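You operate a simulated robot arm through the tools that you are given. There is no shell and no other tool. Be economical: measure what you need, move in short steps, check, and stop when the job is done.

The job below is to be done with a simulated robot arm. You get a single attempt, and the scene is never put back.

Task
Fetch the yellow clip and set it on the tray marked metal.

The check looks at the end state, three seconds after you hand in, the way a careful person would. Anything else that was tipped, shoved, dropped, spilled or broken makes it a failure.

Robot
A 6-joint arm with a two-finger parallel gripper, fixed in place. Base frame: the origin is at the foot of the arm, x ahead of it, y to its left, z up; the work surface is at about z = 0. Lengths are in m, angles in rad, forces in N, time in s.
With the tool pointing down near the work surface it reaches from about 0.18 to 0.46 m from the base axis. Its first joint turns from -1.222 to 1.222 rad. Payload 1.9 kg.
The TCP is the grasp point between the finger pads, 0.023 m short of the fingertips. In the tool frame z runs along the fingers and y along their closing line. Largest opening 0.094 m; finger width 0.038, thickness 0.01; the body of the gripper, 0.054 by 0.096 m, starts 0.039 m behind the TCP.
Orientation is that of the tool frame in the base frame, as a unit quaternion [x, y, z, w]. With the fingers straight down and closing along the base's y, the tool's x points along the base's -x, its y along +y and its z along -z.

Tools
- The arm moves only by the tool drive_tool. Its argument "deltas" is a list that holds one entry, the list of rows, each a list of 6 numbers: the shift along the tool's x, y, z in units of 20 mm (1.0 is 20 mm), then the turn, a rotation vector about the tool's x, y, z in units of 5 degrees (1.0 is 5 degrees). In form: [[[dx, dy, dz, wx, wy, wz], ...]]. A call has 1 to 8 rows; each row shifts and turns the commanded pose from where the row before left it, along the tool's axes as they then stand. "hand" is the gripper command, from -1 (fully open) to 1 (shut), values between in proportion, set as the call begins (left out, the last holds). A call with a number of a shift or a turn outside -1 to 1 is refused whole. Each row takes 0.2 s and may step no farther than 0.05 m and 0.15 rad from the row before; otherwise, or with a gripper value out of range, the whole call is refused. A pose out of reach is approached as far as the arm can. The call stops where the force on the tool passes 40 N (or 10 N more than at its start, if that is more) or the arm is blocked; 0.2 s more then pass. Each finger travels about 0.108 m/s and halts on what it meets, pressing with about 28 N; the grip force reading is that of the motor and also rises with nothing between the fingers. The clock runs only during rows and for 0.2 s after the last one: add rows that do not move to give the fingers time. It gives the time, the measured TCP pose, the force on the tool (base axes), the opening and the grip force at its end, in the units of the frame above (readings bear some noise), and new pictures: "pictures" is both (left out), scene, wrist or none.
- Cameras (640 x 400 px; columns grow to the right, rows downward): "scene" is fixed at [0.0357, 0.2976, 0.4298]; the picture's right is [-0.93, -0.36, 0.00], its down [-0.19, 0.48, -0.85] and it looks along [0.31, -0.80, -0.52] (base axes); focal length 316 px, centre (320, 200). "wrist" rides on the gripper at [-0.039, 0, -0.044] in the tool frame; the picture's right is [0.00, -1.00, 0.00], its down [0.97, 0.00, -0.24] and it looks along [0.24, 0.00, 0.97] (tool axes); focal length 218 px, centre (320, 200). There is no depth. A picture from a camera that has moved, and an enlarged one, comes with that camera's place and axes in the base frame and with its lens.
- zoom(camera, box): a new picture of the part [left, top, right, bottom] of that camera's present view, enlarged. The clock stands still meanwhile.
- sign_off(): hands the job in; it is judged then, once.

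Work in short steps. Places have to be worked out from the pictures, the camera data and where the tool is seen: move nearer, look again, correct. Check each grasp and each placing, and mend what went wrong. You have 90 turns and 170 pictures in all, those below and enlarged ones among them. Open the gripper and draw the arm clear of the work before you hand the job in, unless the task says otherwise; then end with one line.

The tools are called after "Call:" by a JSON object that holds its "fn" and its "kwargs". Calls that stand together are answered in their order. drive_tool: Moves the arm, as the interface text tells. Its arguments: {"type":"object","properties":{"deltas":{"type":"array","items":{"type":"array","items":{"type":"array","items":{"type":"number"}}}},"hand":{"type":"number"},"pictures":{"type":"string","enum":["both","scene","wrist","none"]}},"required":["deltas"]} The other tools are called the same way: zoom (camera, box) takes an enlarged picture of a part of a camera's view; sign_off () hands the job in.

At the start:

```text
time: 0.0
tcp_pos: [0.3108, -0.2055, 0.2742]
tcp_rot: [0.0, 1.0, 0.0, 0.002]
wrist_force: [0.4, 0.7, 0.2]
grip_width: 0.0939
finger_force: 0.0
```

scene: 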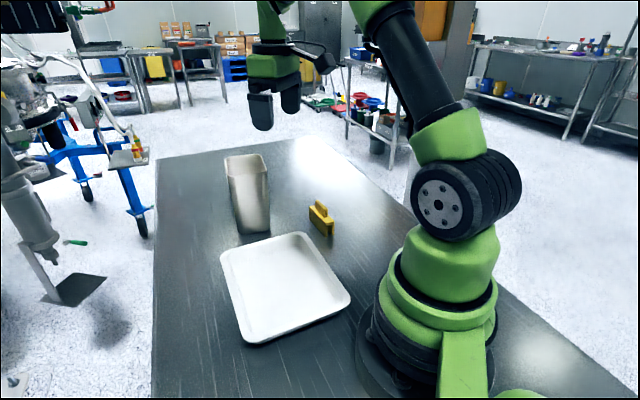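
wrist: 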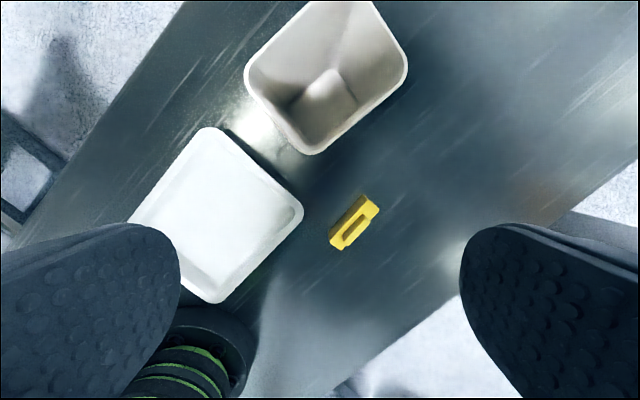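

The yellow clip looks to be near (0.245, -0.26). I'll zoom in on it and the tray for the markings.

Call:
{"fn": "zoom", "kwargs": {"camera": "scene", "box": [200, 140, 360, 240]}}

Call:
{"fn": "zoom", "kwargs": {"camera": "wrist", "box": [120, 100, 440, 300]}}

Call:
{"fn": "zoom", "kwargs": {"camera": "scene", "box": [200, 220, 360, 350]}}

```text
4.00 times, centred on (280, 190) of scene
camera zoom: at [0.0357, 0.2976, 0.4298], right [-0.93, -0.36, 0.0], down [-0.19, 0.48, -0.85], along [0.31, -0.8, -0.52], focal length 1262 px, centre (480, 240)
```

zoom: 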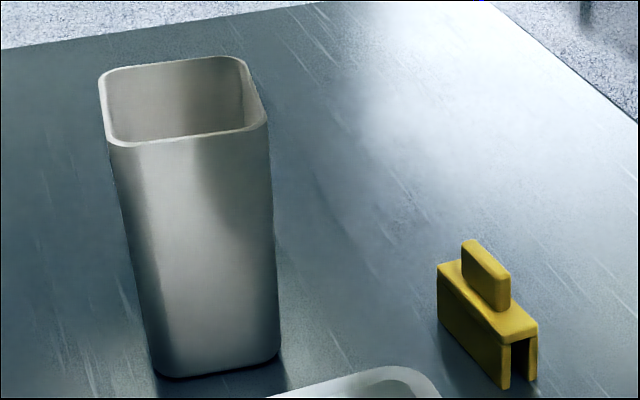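

```text
2.00 times, centred on (280, 200) of wrist
camera zoom: at [0.35, -0.2046, 0.3188], right [0.0, -1.0, 0.0], down [-0.97, 0.0, 0.24], along [-0.24, 0.0, -0.97], focal length 436 px, centre (400, 200)
```

zoom: 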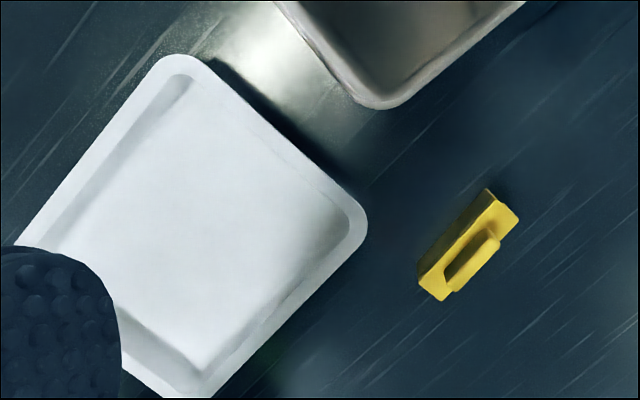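

```text
3.08 times, centred on (280, 285) of scene
camera zoom: at [0.0357, 0.2976, 0.4298], right [-0.93, -0.36, 0.0], down [-0.19, 0.48, -0.85], along [0.31, -0.8, -0.52], focal length 971 px, centre (443, -62)
```

zoom: 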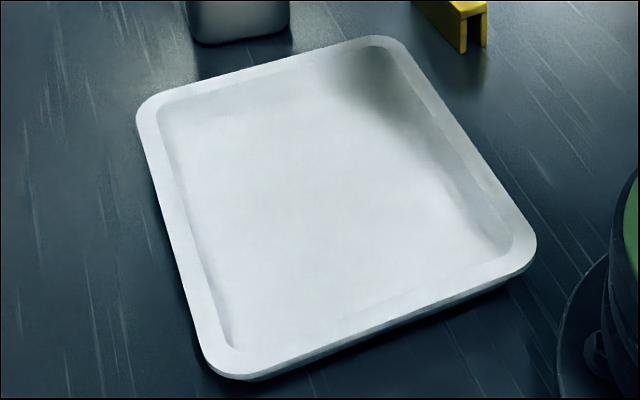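

No marking is visible on the tray in view, and there may be more on the table outside both views. I'll swing toward +y at this height to look around.

Call:
{"fn": "drive_tool", "kwargs": {"deltas": [[[0, 1, 0, 0, 0, 0], [0, 1, 0, 0, 0, 0], [0, 1, 0, 0, 0, 0], [0, 1, 0, 0, 0, 0], [0, 1, 0, 0, 0, 0], [0, 1, 0, 0, 0, 0], [0, 1, 0, 0, 0, 0], [0, 1, 0, 0, 0, 0]]], "pictures": "both"}}

```text
time: 1.8
tcp_pos: [0.3109, -0.0437, 0.2749]
tcp_rot: [0.0, 1.0, 0.0, 0.002]
wrist_force: [-0.2, 0.2, -0.9]
grip_width: 0.0939
finger_force: 0.0
camera wrist: at [0.3503, -0.044, 0.3185], right [0.0, -1.0, 0.0], down [-0.97, 0.0, 0.24], along [-0.24, 0.0, -0.97], focal length 218 px, centre (320, 200)
```

scene: 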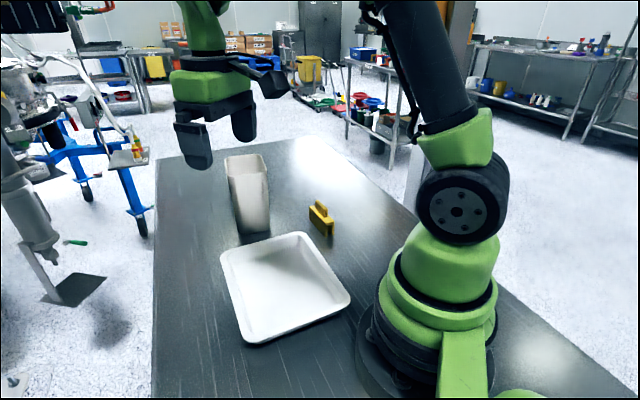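
wrist: 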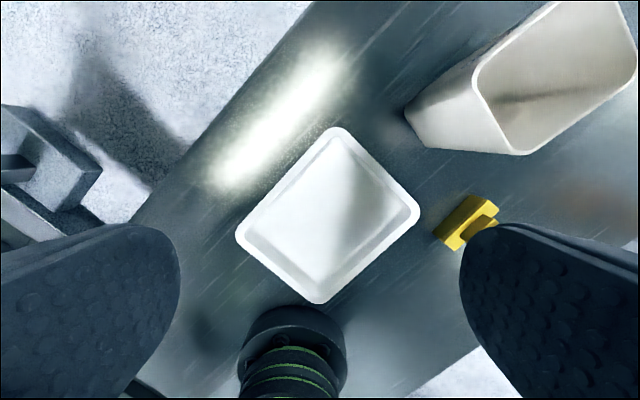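

The table strip continues down-left, toward +y near the base. I'll go farther to see that part.

Call:
{"fn": "drive_tool", "kwargs": {"deltas": [[[0, 1, 0, 0, 0, 0], [0, 1, 0, 0, 0, 0], [0, 1, 0, 0, 0, 0], [0, 1, 0, 0, 0, 0], [0.5, 1, 0, 0, 0, 0], [0.5, 1, 0, 0, 0, 0], [0.5, 1, 0, 0, 0, 0], [0.5, 1, 0, 0, 0, 0]]], "pictures": "both"}}

```text
time: 3.6
tcp_pos: [0.2699, 0.116, 0.2734]
tcp_rot: [-0.001, 1.0, 0.0, 0.002]
wrist_force: [-0.3, -0.6, -0.9]
grip_width: 0.0943
finger_force: 0.1
camera wrist: at [0.3093, 0.1156, 0.3183], right [0.0, -1.0, 0.0], down [-0.97, 0.0, 0.24], along [-0.24, 0.0, -0.97], focal length 218 px, centre (320, 200)
```

scene: 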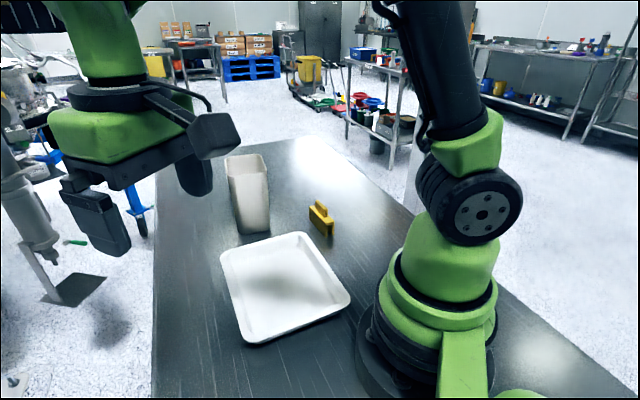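
wrist: 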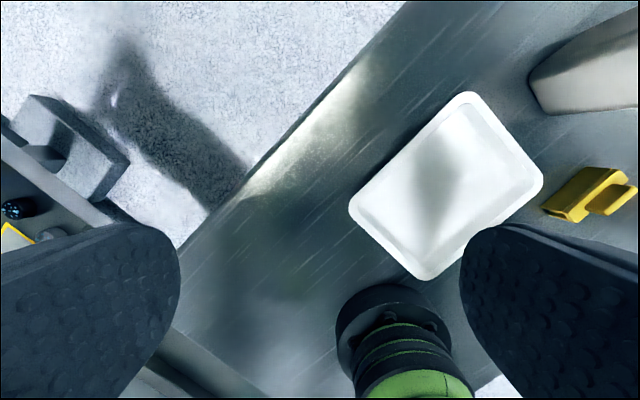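

The table ends there and shows only one tray. I'll zoom on the tray and bin for a marking.

Call:
{"fn": "zoom", "kwargs": {"camera": "wrist", "box": [330, 80, 640, 290]}}

Call:
{"fn": "zoom", "kwargs": {"camera": "scene", "box": [210, 280, 360, 370]}}

```text
1.90 times, centred on (485, 185) of wrist
camera zoom: at [0.3093, 0.1156, 0.3183], right [0.0, -1.0, 0.0], down [-0.97, 0.0, 0.24], along [-0.24, 0.0, -0.97], focal length 416 px, centre (6, 229)
```

zoom: 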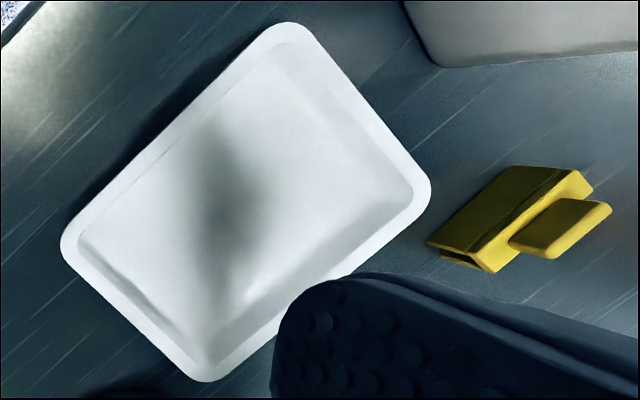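

```text
4.27 times, centred on (285, 325) of scene
camera zoom: at [0.0357, 0.2976, 0.4298], right [-0.93, -0.36, 0.0], down [-0.19, 0.48, -0.85], along [0.31, -0.8, -0.52], focal length 1346 px, centre (469, -333)
```

zoom: 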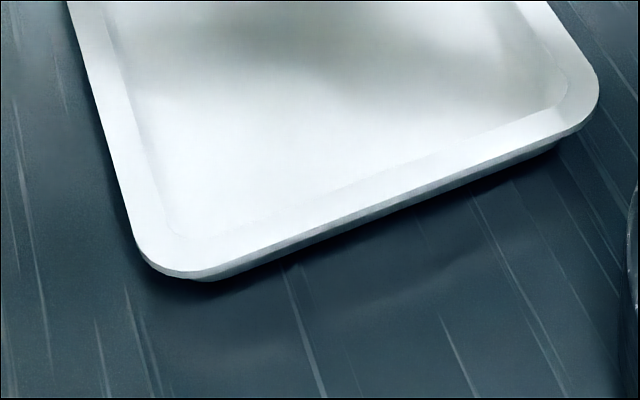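

There is no lettering anywhere, and this is the only tray. I'll go back toward the clip, then turn the tool so the fingers close across it and the camera looks from the far side.

Call:
{"fn": "drive_tool", "kwargs": {"deltas": [[[0, -1, 0, 0, 0, 0], [0, -1, 0, 0, 0, 0], [0, -1, 0, 0, 0, 0], [0, -1, 0, 0, 0, 0], [0, -1, 0, 0, 0, 0], [0, -1, 0, 0, 0, 0], [0, -1, 0, 0, 0, 0], [0, -1, 0, 0, 0, 0]]], "pictures": "none"}}

Call:
{"fn": "drive_tool", "kwargs": {"deltas": [[[0, -1, 0, 0, 0, 0], [0, -1, 0, 0, 0, 0], [0, -1, 0, 0, 0, 0], [0, -1, 0, 0, 0, 0], [0, -1, 0, 0, 0, 0], [0, -1, 0, 0, 0, 0], [0, -1, 0, 0, 0, 0], [0, -1, 0, 0, 0, 0]]], "pictures": "none"}}

Call:
{"fn": "drive_tool", "kwargs": {"deltas": [[[0, 0, 0, 0, 0, 1], [0, 0, 0, 0, 0, 1], [0, 0, 0, 0, 0, 1], [0, 0, 0, 0, 0, 1], [0, 0, 0, 0, 0, 1], [0, 0, 0, 0, 0, 1], [0, 0, 0, 0, 0, 1], [0, 0, 0, 0, 0, 1]]], "pictures": "both"}}

```text
time: 5.4
tcp_pos: [0.2706, -0.0462, 0.2757]
tcp_rot: [0.0, 1.0, 0.0, 0.001]
wrist_force: [0.3, -0.9, -0.1]
grip_width: 0.0939
finger_force: 0.1
```

```text
time: 7.2
tcp_pos: [0.2695, -0.205, 0.2748]
tcp_rot: [0.001, 1.0, 0.0, 0.002]
wrist_force: [-0.9, 0.0, 0.7]
grip_width: 0.0941
finger_force: 0.1
```

```text
time: 9.0
tcp_pos: [0.2706, -0.2054, 0.2744]
tcp_rot: [0.343, 0.939, 0.002, 0.001]
wrist_force: [-1.4, 0.2, -0.2]
grip_width: 0.0941
finger_force: 0.0
camera wrist: at [0.3007, -0.2296, 0.3185], right [-0.64, -0.77, 0.0], down [-0.74, 0.62, 0.24], along [-0.18, 0.16, -0.97], focal length 218 px, centre (320, 200)
```

scene: 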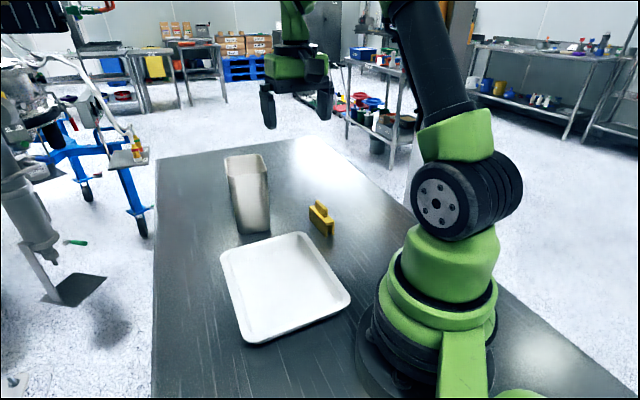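
wrist: 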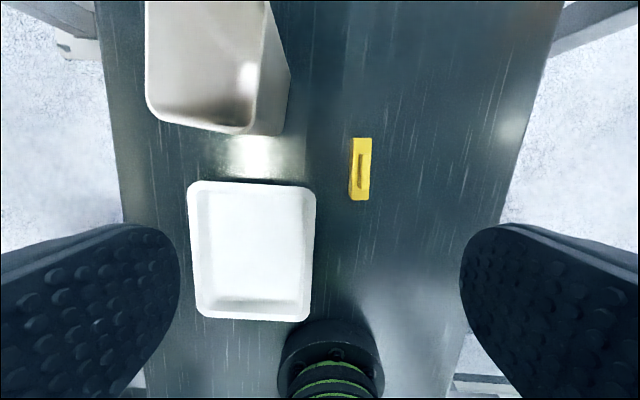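

The clip's long axis lines up with the tool's x, and its centre is near (0.246, -0.252). I'll shift over it, part-close to about 60 mm because the tray rim is close, and descend to about z = 0.15.

Call:
{"fn": "drive_tool", "kwargs": {"deltas": [[[-0.2, -0.9, 0, 0, 0, 0], [-0.2, -0.9, 0, 0, 0, 0], [-0.2, -0.85, 1, 0, 0, 0], [0, 0, 1, 0, 0, 0], [0, 0, 1, 0, 0, 0], [0, 0, 1, 0, 0, 0], [0, 0, 1, 0, 0, 0], [0, 0, 1, 0, 0, 0]]], "hand": -0.28}}

```text
time: 10.8
tcp_pos: [0.2469, -0.2509, 0.1534]
tcp_rot: [0.341, 0.94, 0.002, 0.002]
wrist_force: [-0.1, 0.2, 0.5]
grip_width: 0.0604
finger_force: 0.0
camera wrist: at [0.2766, -0.2775, 0.198], right [-0.64, -0.77, 0.0], down [-0.74, 0.62, 0.24], along [-0.18, 0.16, -0.97], focal length 218 px, centre (320, 200)
```

scene: 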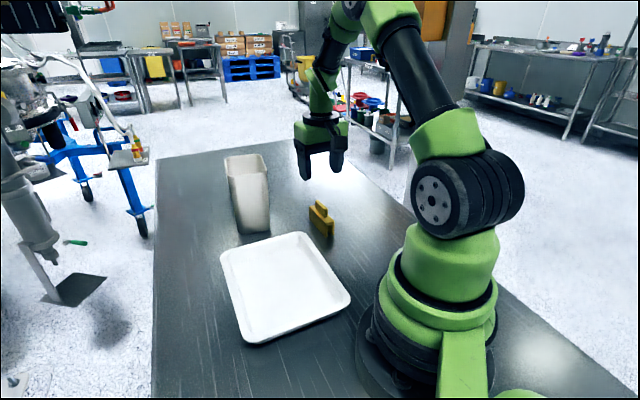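
wrist: 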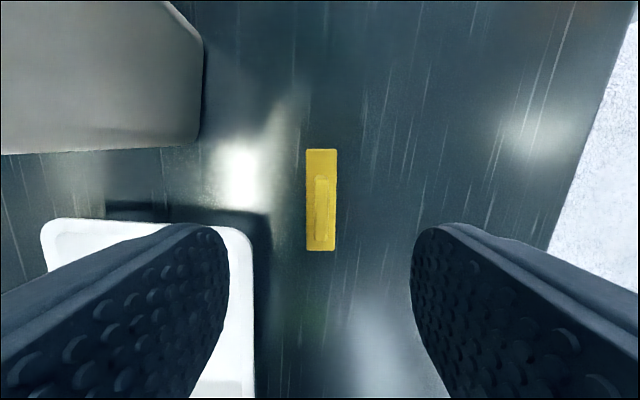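

The clip is centred between the fingers and is about 24 mm wide and 78 mm long. I'll descend to just above the grasp height and look.

Call:
{"fn": "drive_tool", "kwargs": {"deltas": [[[0, 0, 1, 0, 0, 0], [0, 0, 1, 0, 0, 0], [0, 0, 1, 0, 0, 0], [0, 0, 1, 0, 0, 0], [0, 0, 0.5, 0, 0, 0]]]}}

```text
time: 12.0
tcp_pos: [0.2471, -0.2533, 0.0634]
tcp_rot: [0.342, 0.94, 0.002, 0.002]
wrist_force: [-0.7, -0.5, -0.3]
grip_width: 0.0603
finger_force: 0.0
camera wrist: at [0.2767, -0.2781, 0.1076], right [-0.64, -0.77, 0.0], down [-0.74, 0.62, 0.24], along [-0.18, 0.15, -0.97], focal length 218 px, centre (320, 200)
```

scene: 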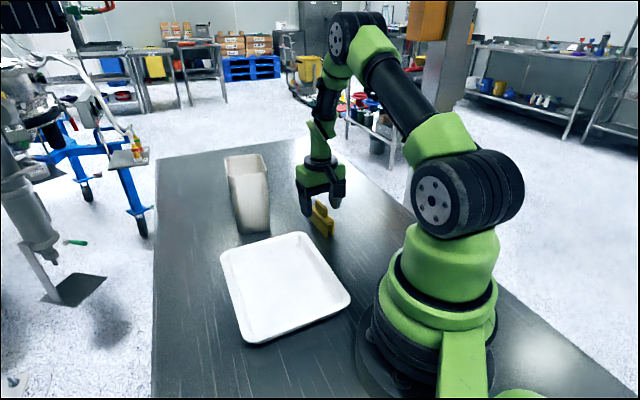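
wrist: 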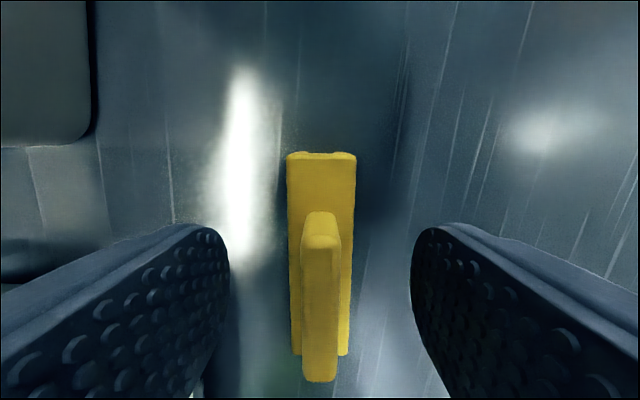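

Alignment is good. I'll descend 30 mm and then close.

Call:
{"fn": "drive_tool", "kwargs": {"deltas": [[[0, 0, 0.8, 0, 0, 0], [0, 0, 0.7, 0, 0, 0], [0, 0, 0, 0, 0, 0]]], "pictures": "none"}}

Call:
{"fn": "drive_tool", "kwargs": {"deltas": [[[0, 0, 0, 0, 0, 0], [0, 0, 0, 0, 0, 0], [0, 0, 0, 0, 0, 0], [0, 0, 0, 0, 0, 0]]], "hand": 1}}

```text
time: 12.8
tcp_pos: [0.2475, -0.2532, 0.0337]
tcp_rot: [0.342, 0.94, 0.001, 0.002]
wrist_force: [-0.8, -0.1, -0.4]
grip_width: 0.0602
finger_force: 0.1
```

```text
time: 13.8
tcp_pos: [0.2464, -0.2523, 0.035]
tcp_rot: [0.342, 0.94, 0.001, 0.001]
wrist_force: [0.4, 0.4, -0.4]
grip_width: 0.0222
finger_force: 28.0
camera wrist: at [0.2769, -0.2774, 0.0784], right [-0.64, -0.77, 0.0], down [-0.74, 0.62, 0.24], along [-0.18, 0.15, -0.97], focal length 218 px, centre (320, 200)
```

scene: 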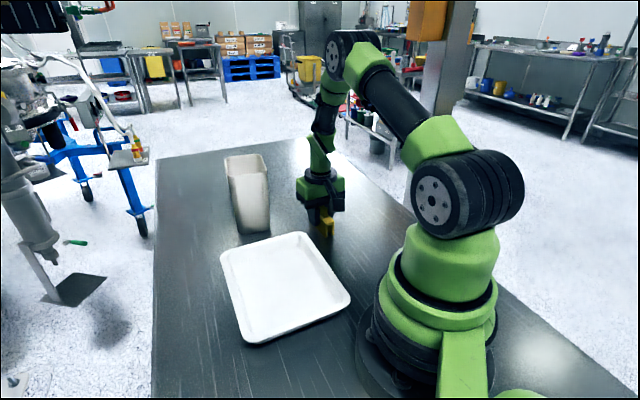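
wrist: 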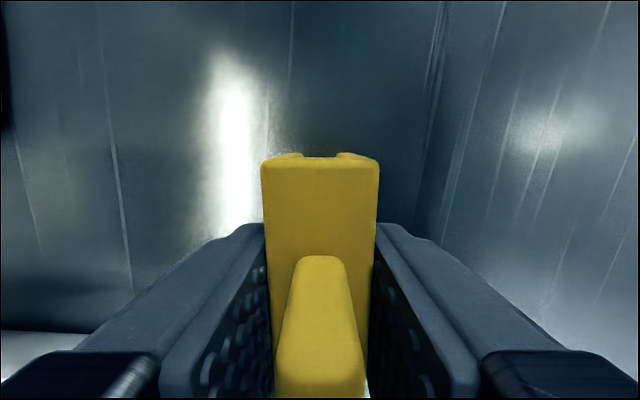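

The clip is held at a 22 mm opening. I'll lift straight up to about z = 0.155, clear of the tray.

Call:
{"fn": "drive_tool", "kwargs": {"deltas": [[[0, 0, -1, 0, 0, 0], [0, 0, -1, 0, 0, 0], [0, 0, -1, 0, 0, 0], [0, 0, -1, 0, 0, 0], [0, 0, -1, 0, 0, 0], [0, 0, -1, 0, 0, 0]]]}}

```text
time: 15.2
tcp_pos: [0.2457, -0.2537, 0.1546]
tcp_rot: [0.343, 0.939, 0.001, 0.002]
wrist_force: [0.3, 0.0, 0.2]
grip_width: 0.0221
finger_force: 27.8
camera wrist: at [0.276, -0.2779, 0.1987], right [-0.64, -0.77, 0.0], down [-0.74, 0.62, 0.24], along [-0.18, 0.16, -0.97], focal length 218 px, centre (320, 200)
```

scene: 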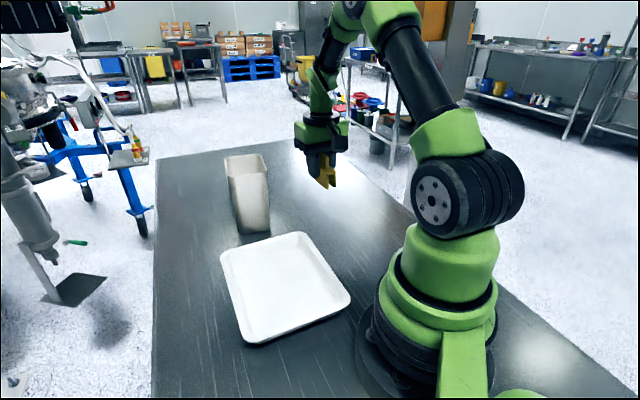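
wrist: 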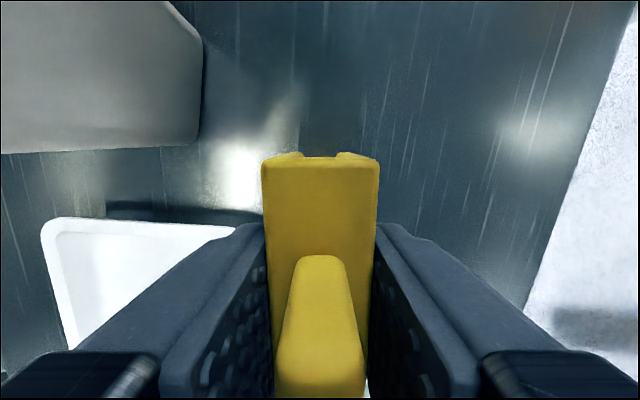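

The tray centre comes out near (0.245, -0.05). I'll rise another 6 cm to clear the bin rim and carry the clip over the tray.

Call:
{"fn": "drive_tool", "kwargs": {"deltas": [[[0, 0, -1, 0, 0, 0], [0, 0, -1, 0, 0, 0], [0, 0, -1, 0, 0, 0], [0.81, 0.97, 0, 0, 0, 0], [0.81, 0.97, 0, 0, 0, 0], [0.81, 0.97, 0, 0, 0, 0], [0.81, 0.97, 0, 0, 0, 0], [0.81, 0.97, 0, 0, 0, 0]]], "pictures": "none"}}

Call:
{"fn": "drive_tool", "kwargs": {"deltas": [[[0.81, 0.97, 0, 0, 0, 0], [0.81, 0.97, 0, 0, 0, 0], [0.81, 0.97, 0, 0, 0, 0], [0, 0, 1, 0, 0, 0], [0, 0, 1, 0, 0, 0], [0, 0, 1, 0, 0, 0], [0, 0, 1, 0, 0, 0]]]}}

```text
time: 17.0
tcp_pos: [0.2463, -0.1258, 0.2147]
tcp_rot: [0.343, 0.939, 0.0, 0.002]
wrist_force: [0.2, -0.4, -0.1]
grip_width: 0.0221
finger_force: 28.1
```

```text
time: 18.6
tcp_pos: [0.2461, -0.0522, 0.1341]
tcp_rot: [0.342, 0.94, 0.002, 0.002]
wrist_force: [0.1, 0.1, -1.1]
grip_width: 0.0224
finger_force: 27.7
camera wrist: at [0.2764, -0.0762, 0.178], right [-0.64, -0.77, 0.0], down [-0.74, 0.62, 0.24], along [-0.18, 0.15, -0.97], focal length 218 px, centre (320, 200)
```

scene: 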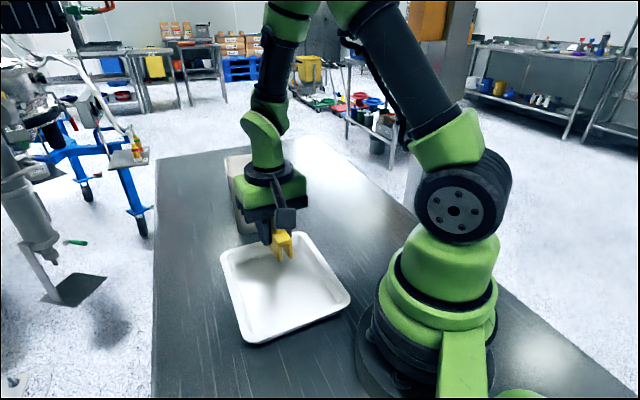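
wrist: 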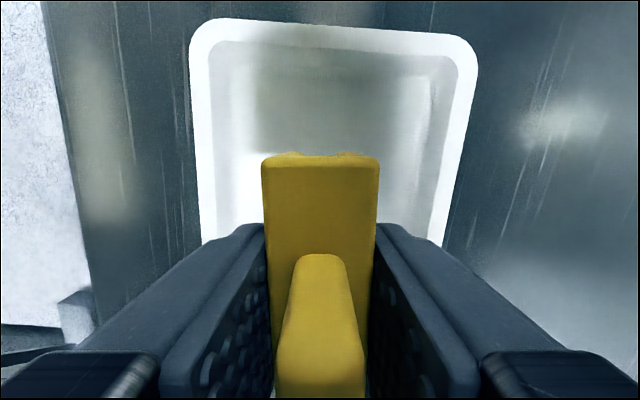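

The tray is below, but I'm a little toward its near edge. I'll shift 20 mm outward and descend to z ≈ 0.055.

Call:
{"fn": "drive_tool", "kwargs": {"deltas": [[[-1, -0.4, 0, 0, 0, 0], [0, 0, 1, 0, 0, 0], [0, 0, 1, 0, 0, 0], [0, 0, 1, 0, 0, 0], [0, 0, 0.9, 0, 0, 0], [0, 0, 0, 0, 0, 0]]]}}

Call:
{"fn": "zoom", "kwargs": {"camera": "scene", "box": [210, 190, 370, 350]}}

```text
time: 20.0
tcp_pos: [0.2568, -0.0694, 0.0569]
tcp_rot: [0.342, 0.94, 0.001, 0.002]
wrist_force: [0.4, -0.7, -0.1]
grip_width: 0.0223
finger_force: 27.9
camera wrist: at [0.2872, -0.0943, 0.1006], right [-0.64, -0.77, 0.0], down [-0.74, 0.62, 0.24], along [-0.18, 0.15, -0.97], focal length 218 px, centre (320, 200)
```

scene: 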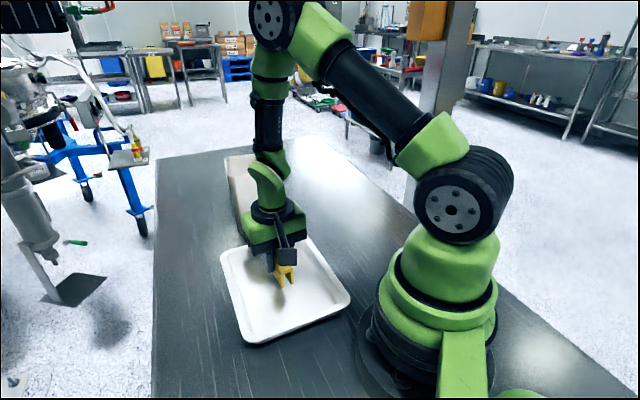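
wrist: 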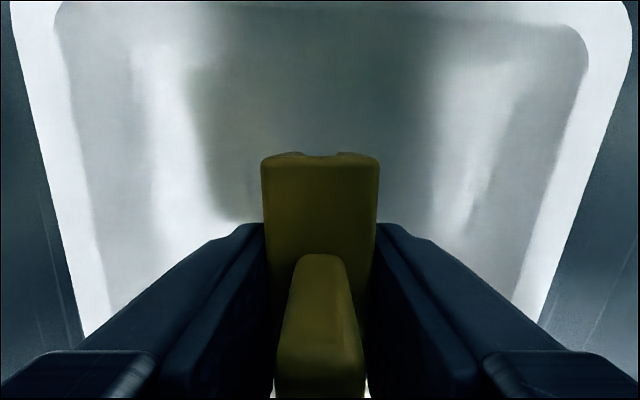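

```text
2.50 times, centred on (290, 270) of scene
camera zoom: at [0.0357, 0.2976, 0.4298], right [-0.93, -0.36, 0.0], down [-0.19, 0.48, -0.85], along [0.31, -0.8, -0.52], focal length 789 px, centre (395, 25)
```

zoom: 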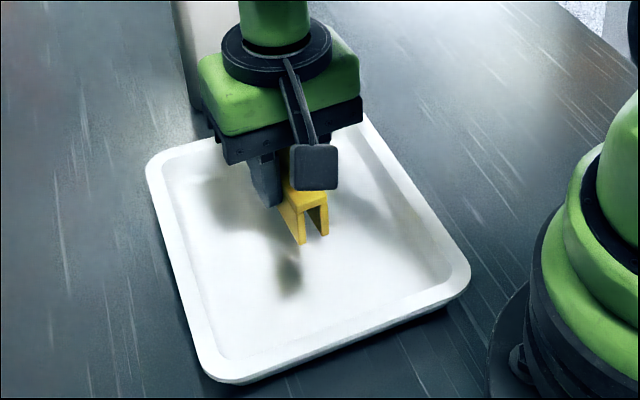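

The clip is well inside the tray. I'll lower it in 3 mm steps until it touches.

Call:
{"fn": "drive_tool", "kwargs": {"deltas": [[[0, 0, 0.2, 0, 0, 0], [0, 0, 0.15, 0, 0, 0], [0, 0, 0.15, 0, 0, 0], [0, 0, 0.1, 0, 0, 0]]], "pictures": "none"}}

```text
time: 21.0
tcp_pos: [0.2568, -0.0695, 0.044]
tcp_rot: [0.342, 0.94, 0.001, 0.002]
wrist_force: [-0.4, -0.3, -0.2]
grip_width: 0.0224
finger_force: 27.9
```

No contact yet, so I'll keep going in 2 mm steps.

Call:
{"fn": "drive_tool", "kwargs": {"deltas": [[[0, 0, 0.1, 0, 0, 0], [0, 0, 0.1, 0, 0, 0]]], "pictures": "none"}}

Call:
{"fn": "zoom", "kwargs": {"camera": "scene", "box": [250, 230, 330, 290]}}

```text
time: 21.6
tcp_pos: [0.2571, -0.0687, 0.04]
tcp_rot: [0.341, 0.94, 0.001, 0.001]
wrist_force: [-0.7, 0.6, -0.6]
grip_width: 0.0223
finger_force: 28.1
```

```text
6.67 times, centred on (290, 260) of scene
camera zoom: at [0.0357, 0.2976, 0.4298], right [-0.93, -0.36, 0.0], down [-0.19, 0.48, -0.85], along [0.31, -0.8, -0.52], focal length 2103 px, centre (520, -200)
```

zoom: 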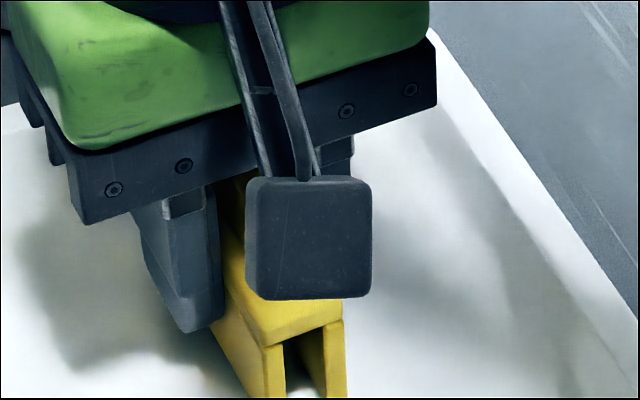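

Still free, so I'll take two more small steps.

Call:
{"fn": "drive_tool", "kwargs": {"deltas": [[[0, 0, 0.08, 0, 0, 0], [0, 0, 0.07, 0, 0, 0]]], "pictures": "none"}}

Call:
{"fn": "zoom", "kwargs": {"camera": "scene", "box": [250, 240, 330, 300]}}

```text
time: 22.2
tcp_pos: [0.258, -0.0699, 0.0379]
tcp_rot: [0.342, 0.94, 0.002, 0.002]
wrist_force: [-2.3, 0.2, 21.4]
grip_width: 0.0225
finger_force: 27.7
```

```text
6.67 times, centred on (290, 270) of scene
camera zoom: at [0.0356, 0.2976, 0.4298], right [-0.93, -0.36, 0.0], down [-0.19, 0.48, -0.85], along [0.31, -0.8, -0.52], focal length 2103 px, centre (520, -267)
```

zoom: 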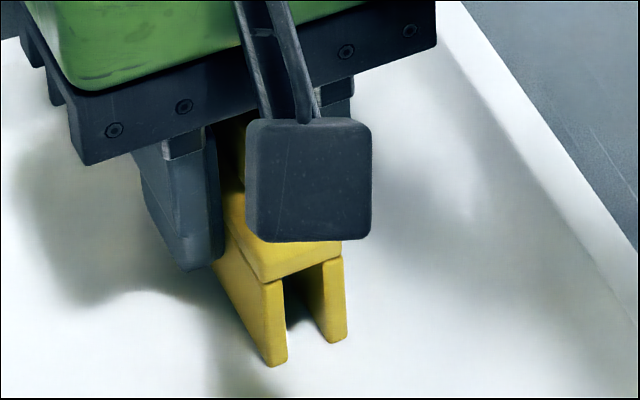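

Contact at 21 N: the clip is on the tray floor. I'll back off 0.4 mm to ease the load and open moderately.

Call:
{"fn": "drive_tool", "kwargs": {"deltas": [[[0, 0, -0.02, 0, 0, 0], [0, 0, 0, 0, 0, 0]]], "pictures": "none"}}

Call:
{"fn": "drive_tool", "kwargs": {"deltas": [[[0, 0, 0, 0, 0, 0], [0, 0, 0, 0, 0, 0], [0, 0, 0, 0, 0, 0]]], "hand": -0.28}}

```text
time: 22.8
tcp_pos: [0.2568, -0.069, 0.0382]
tcp_rot: [0.341, 0.94, 0.001, 0.002]
wrist_force: [2.0, 0.3, 6.5]
grip_width: 0.0222
finger_force: 28.0
```

```text
time: 23.6
tcp_pos: [0.2568, -0.0702, 0.0377]
tcp_rot: [0.342, 0.94, 0.001, 0.002]
wrist_force: [0.7, 0.2, -0.2]
grip_width: 0.0602
finger_force: 0.2
camera wrist: at [0.2872, -0.0949, 0.082], right [-0.64, -0.77, 0.0], down [-0.74, 0.62, 0.24], along [-0.18, 0.15, -0.97], focal length 218 px, centre (320, 200)
```

scene: 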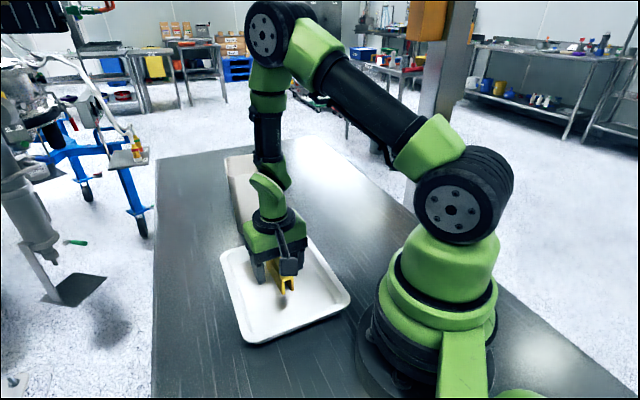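
wrist: 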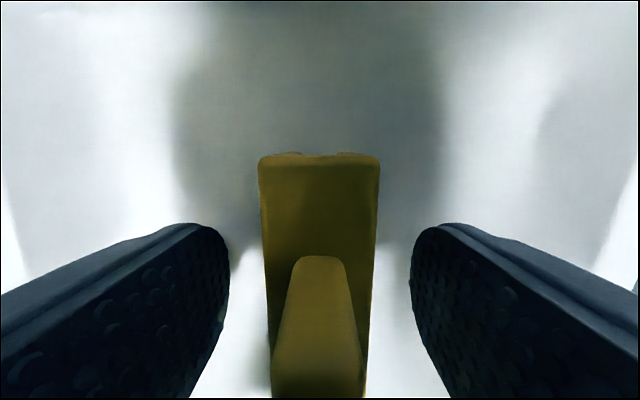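

The clip stands free between the open fingers. I'll rise straight up to z ≈ 0.2.

Call:
{"fn": "drive_tool", "kwargs": {"deltas": [[[0, 0, -0.5, 0, 0, 0], [0, 0, -1, 0, 0, 0], [0, 0, -1, 0, 0, 0], [0, 0, -1, 0, 0, 0], [0, 0, -1, 0, 0, 0], [0, 0, -1, 0, 0, 0], [0, 0, -1, 0, 0, 0], [0, 0, -1, 0, 0, 0]]]}}

```text
time: 25.4
tcp_pos: [0.2561, -0.0688, 0.1882]
tcp_rot: [0.342, 0.94, 0.0, 0.001]
wrist_force: [0.2, 0.3, -0.2]
grip_width: 0.0602
finger_force: 0.1
camera wrist: at [0.2872, -0.0949, 0.2323], right [-0.64, -0.77, 0.0], down [-0.74, 0.62, 0.24], along [-0.18, 0.15, -0.97], focal length 218 px, centre (320, 200)
```

scene: 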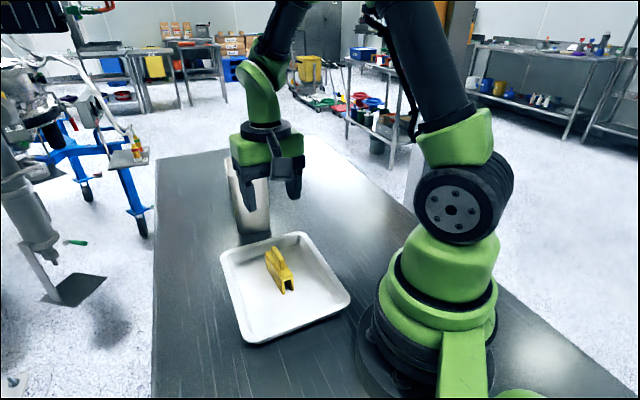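
wrist: 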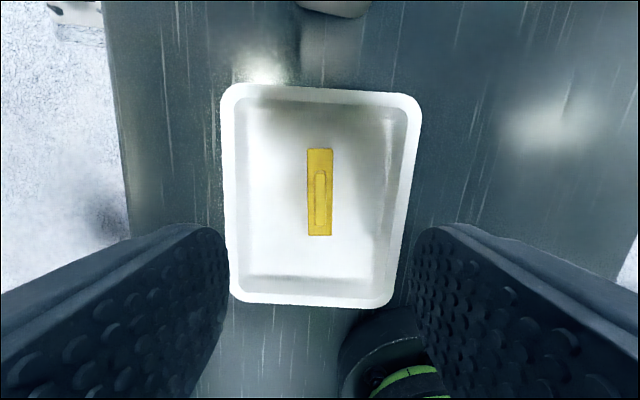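

The clip stands upright in the middle of the tray, and the tray hasn't moved. I'll draw clear, open fully and look from the far side, in case there is a marking or another tray I haven't seen.

Call:
{"fn": "drive_tool", "kwargs": {"deltas": [[[0, 0, -1, 0, 0, 0], [0, 0, -1, 0, 0, 0], [0, 0, -1, 0, 0, 0], [0, 0, -1, 0, 0, 0], [-0.65, -0.77, 0, 0, 0, 0], [-0.65, -0.77, 0, 0, 0, 0], [-0.65, -0.77, 0, 0, 0, 0], [-0.65, -0.77, 0, 0, 0, 0]]], "hand": -1, "pictures": "none"}}

Call:
{"fn": "drive_tool", "kwargs": {"deltas": [[[-0.65, -0.77, 0, 0, 0, 0], [-0.65, -0.77, 0, 0, 0, 0], [-0.65, -0.77, 0, 0, 0, 0], [-0.65, -0.77, 0, 0, 0, 0], [-0.65, -0.77, 0, 0, 0, 0], [-0.65, -0.77, 0, 0, 0, 0], [-0.65, -0.77, 0, 0, 0, 0], [-0.65, -0.77, 0, 0, 0, 0]]], "pictures": "none"}}

Call:
{"fn": "drive_tool", "kwargs": {"deltas": [[[0, 0, 0, 0, 1, 0], [0, 0, 0, 0, 1, 0], [0, 0, 0, 0, 1, 0], [0, 0, 0, 0, 1, 0], [0, 0, 0, 0, 1, 0], [0, 0, 0, 0, 1, 0]]]}}

```text
time: 27.2
tcp_pos: [0.2568, -0.1504, 0.2683]
tcp_rot: [0.342, 0.94, 0.001, 0.001]
wrist_force: [-0.1, -0.8, 0.1]
grip_width: 0.094
finger_force: 0.1
```

```text
time: 29.0
tcp_pos: [0.2563, -0.3108, 0.2664]
tcp_rot: [0.342, 0.94, 0.001, 0.002]
wrist_force: [0.5, -0.1, -0.1]
grip_width: 0.0939
finger_force: 0.1
```

```text
time: 30.4
tcp_pos: [0.2568, -0.3092, 0.2662]
tcp_rot: [0.337, 0.936, 0.035, -0.097]
wrist_force: [-0.3, 0.9, 0.0]
grip_width: 0.0942
finger_force: 0.0
out of reach, approached as far as the arm can: row 3, 4, 5, 6
camera wrist: at [0.2937, -0.3398, 0.3012], right [-0.64, -0.77, 0.0], down [-0.69, 0.57, 0.44], along [-0.34, 0.28, -0.9], focal length 218 px, centre (320, 200)
```

scene: 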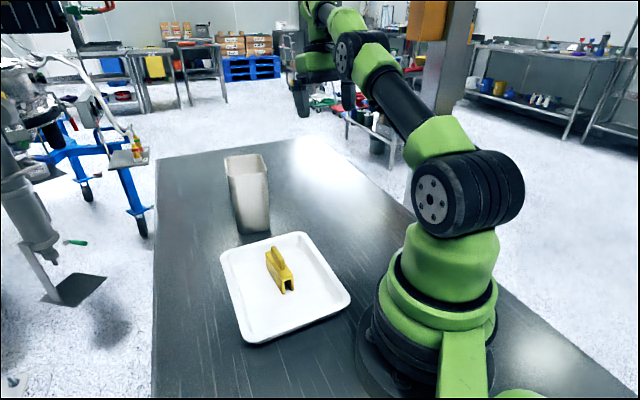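
wrist: 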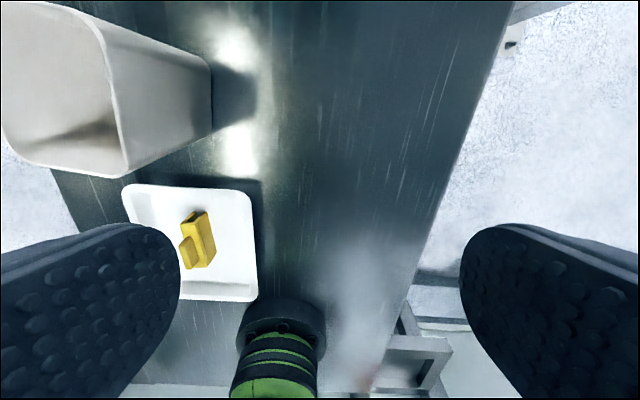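

From here there is still only one tray and no marking. The clip stands in the tray, the bin hasn't moved, and the gripper is open and clear, so I'm handing in.

Call:
{"fn": "sign_off", "kwargs": {}}

```text
The job is handed in.
```

The yellow clip is standing upright in the middle of the white tray; I saw no "metal" marking on it, but it was the only tray I found on the table.
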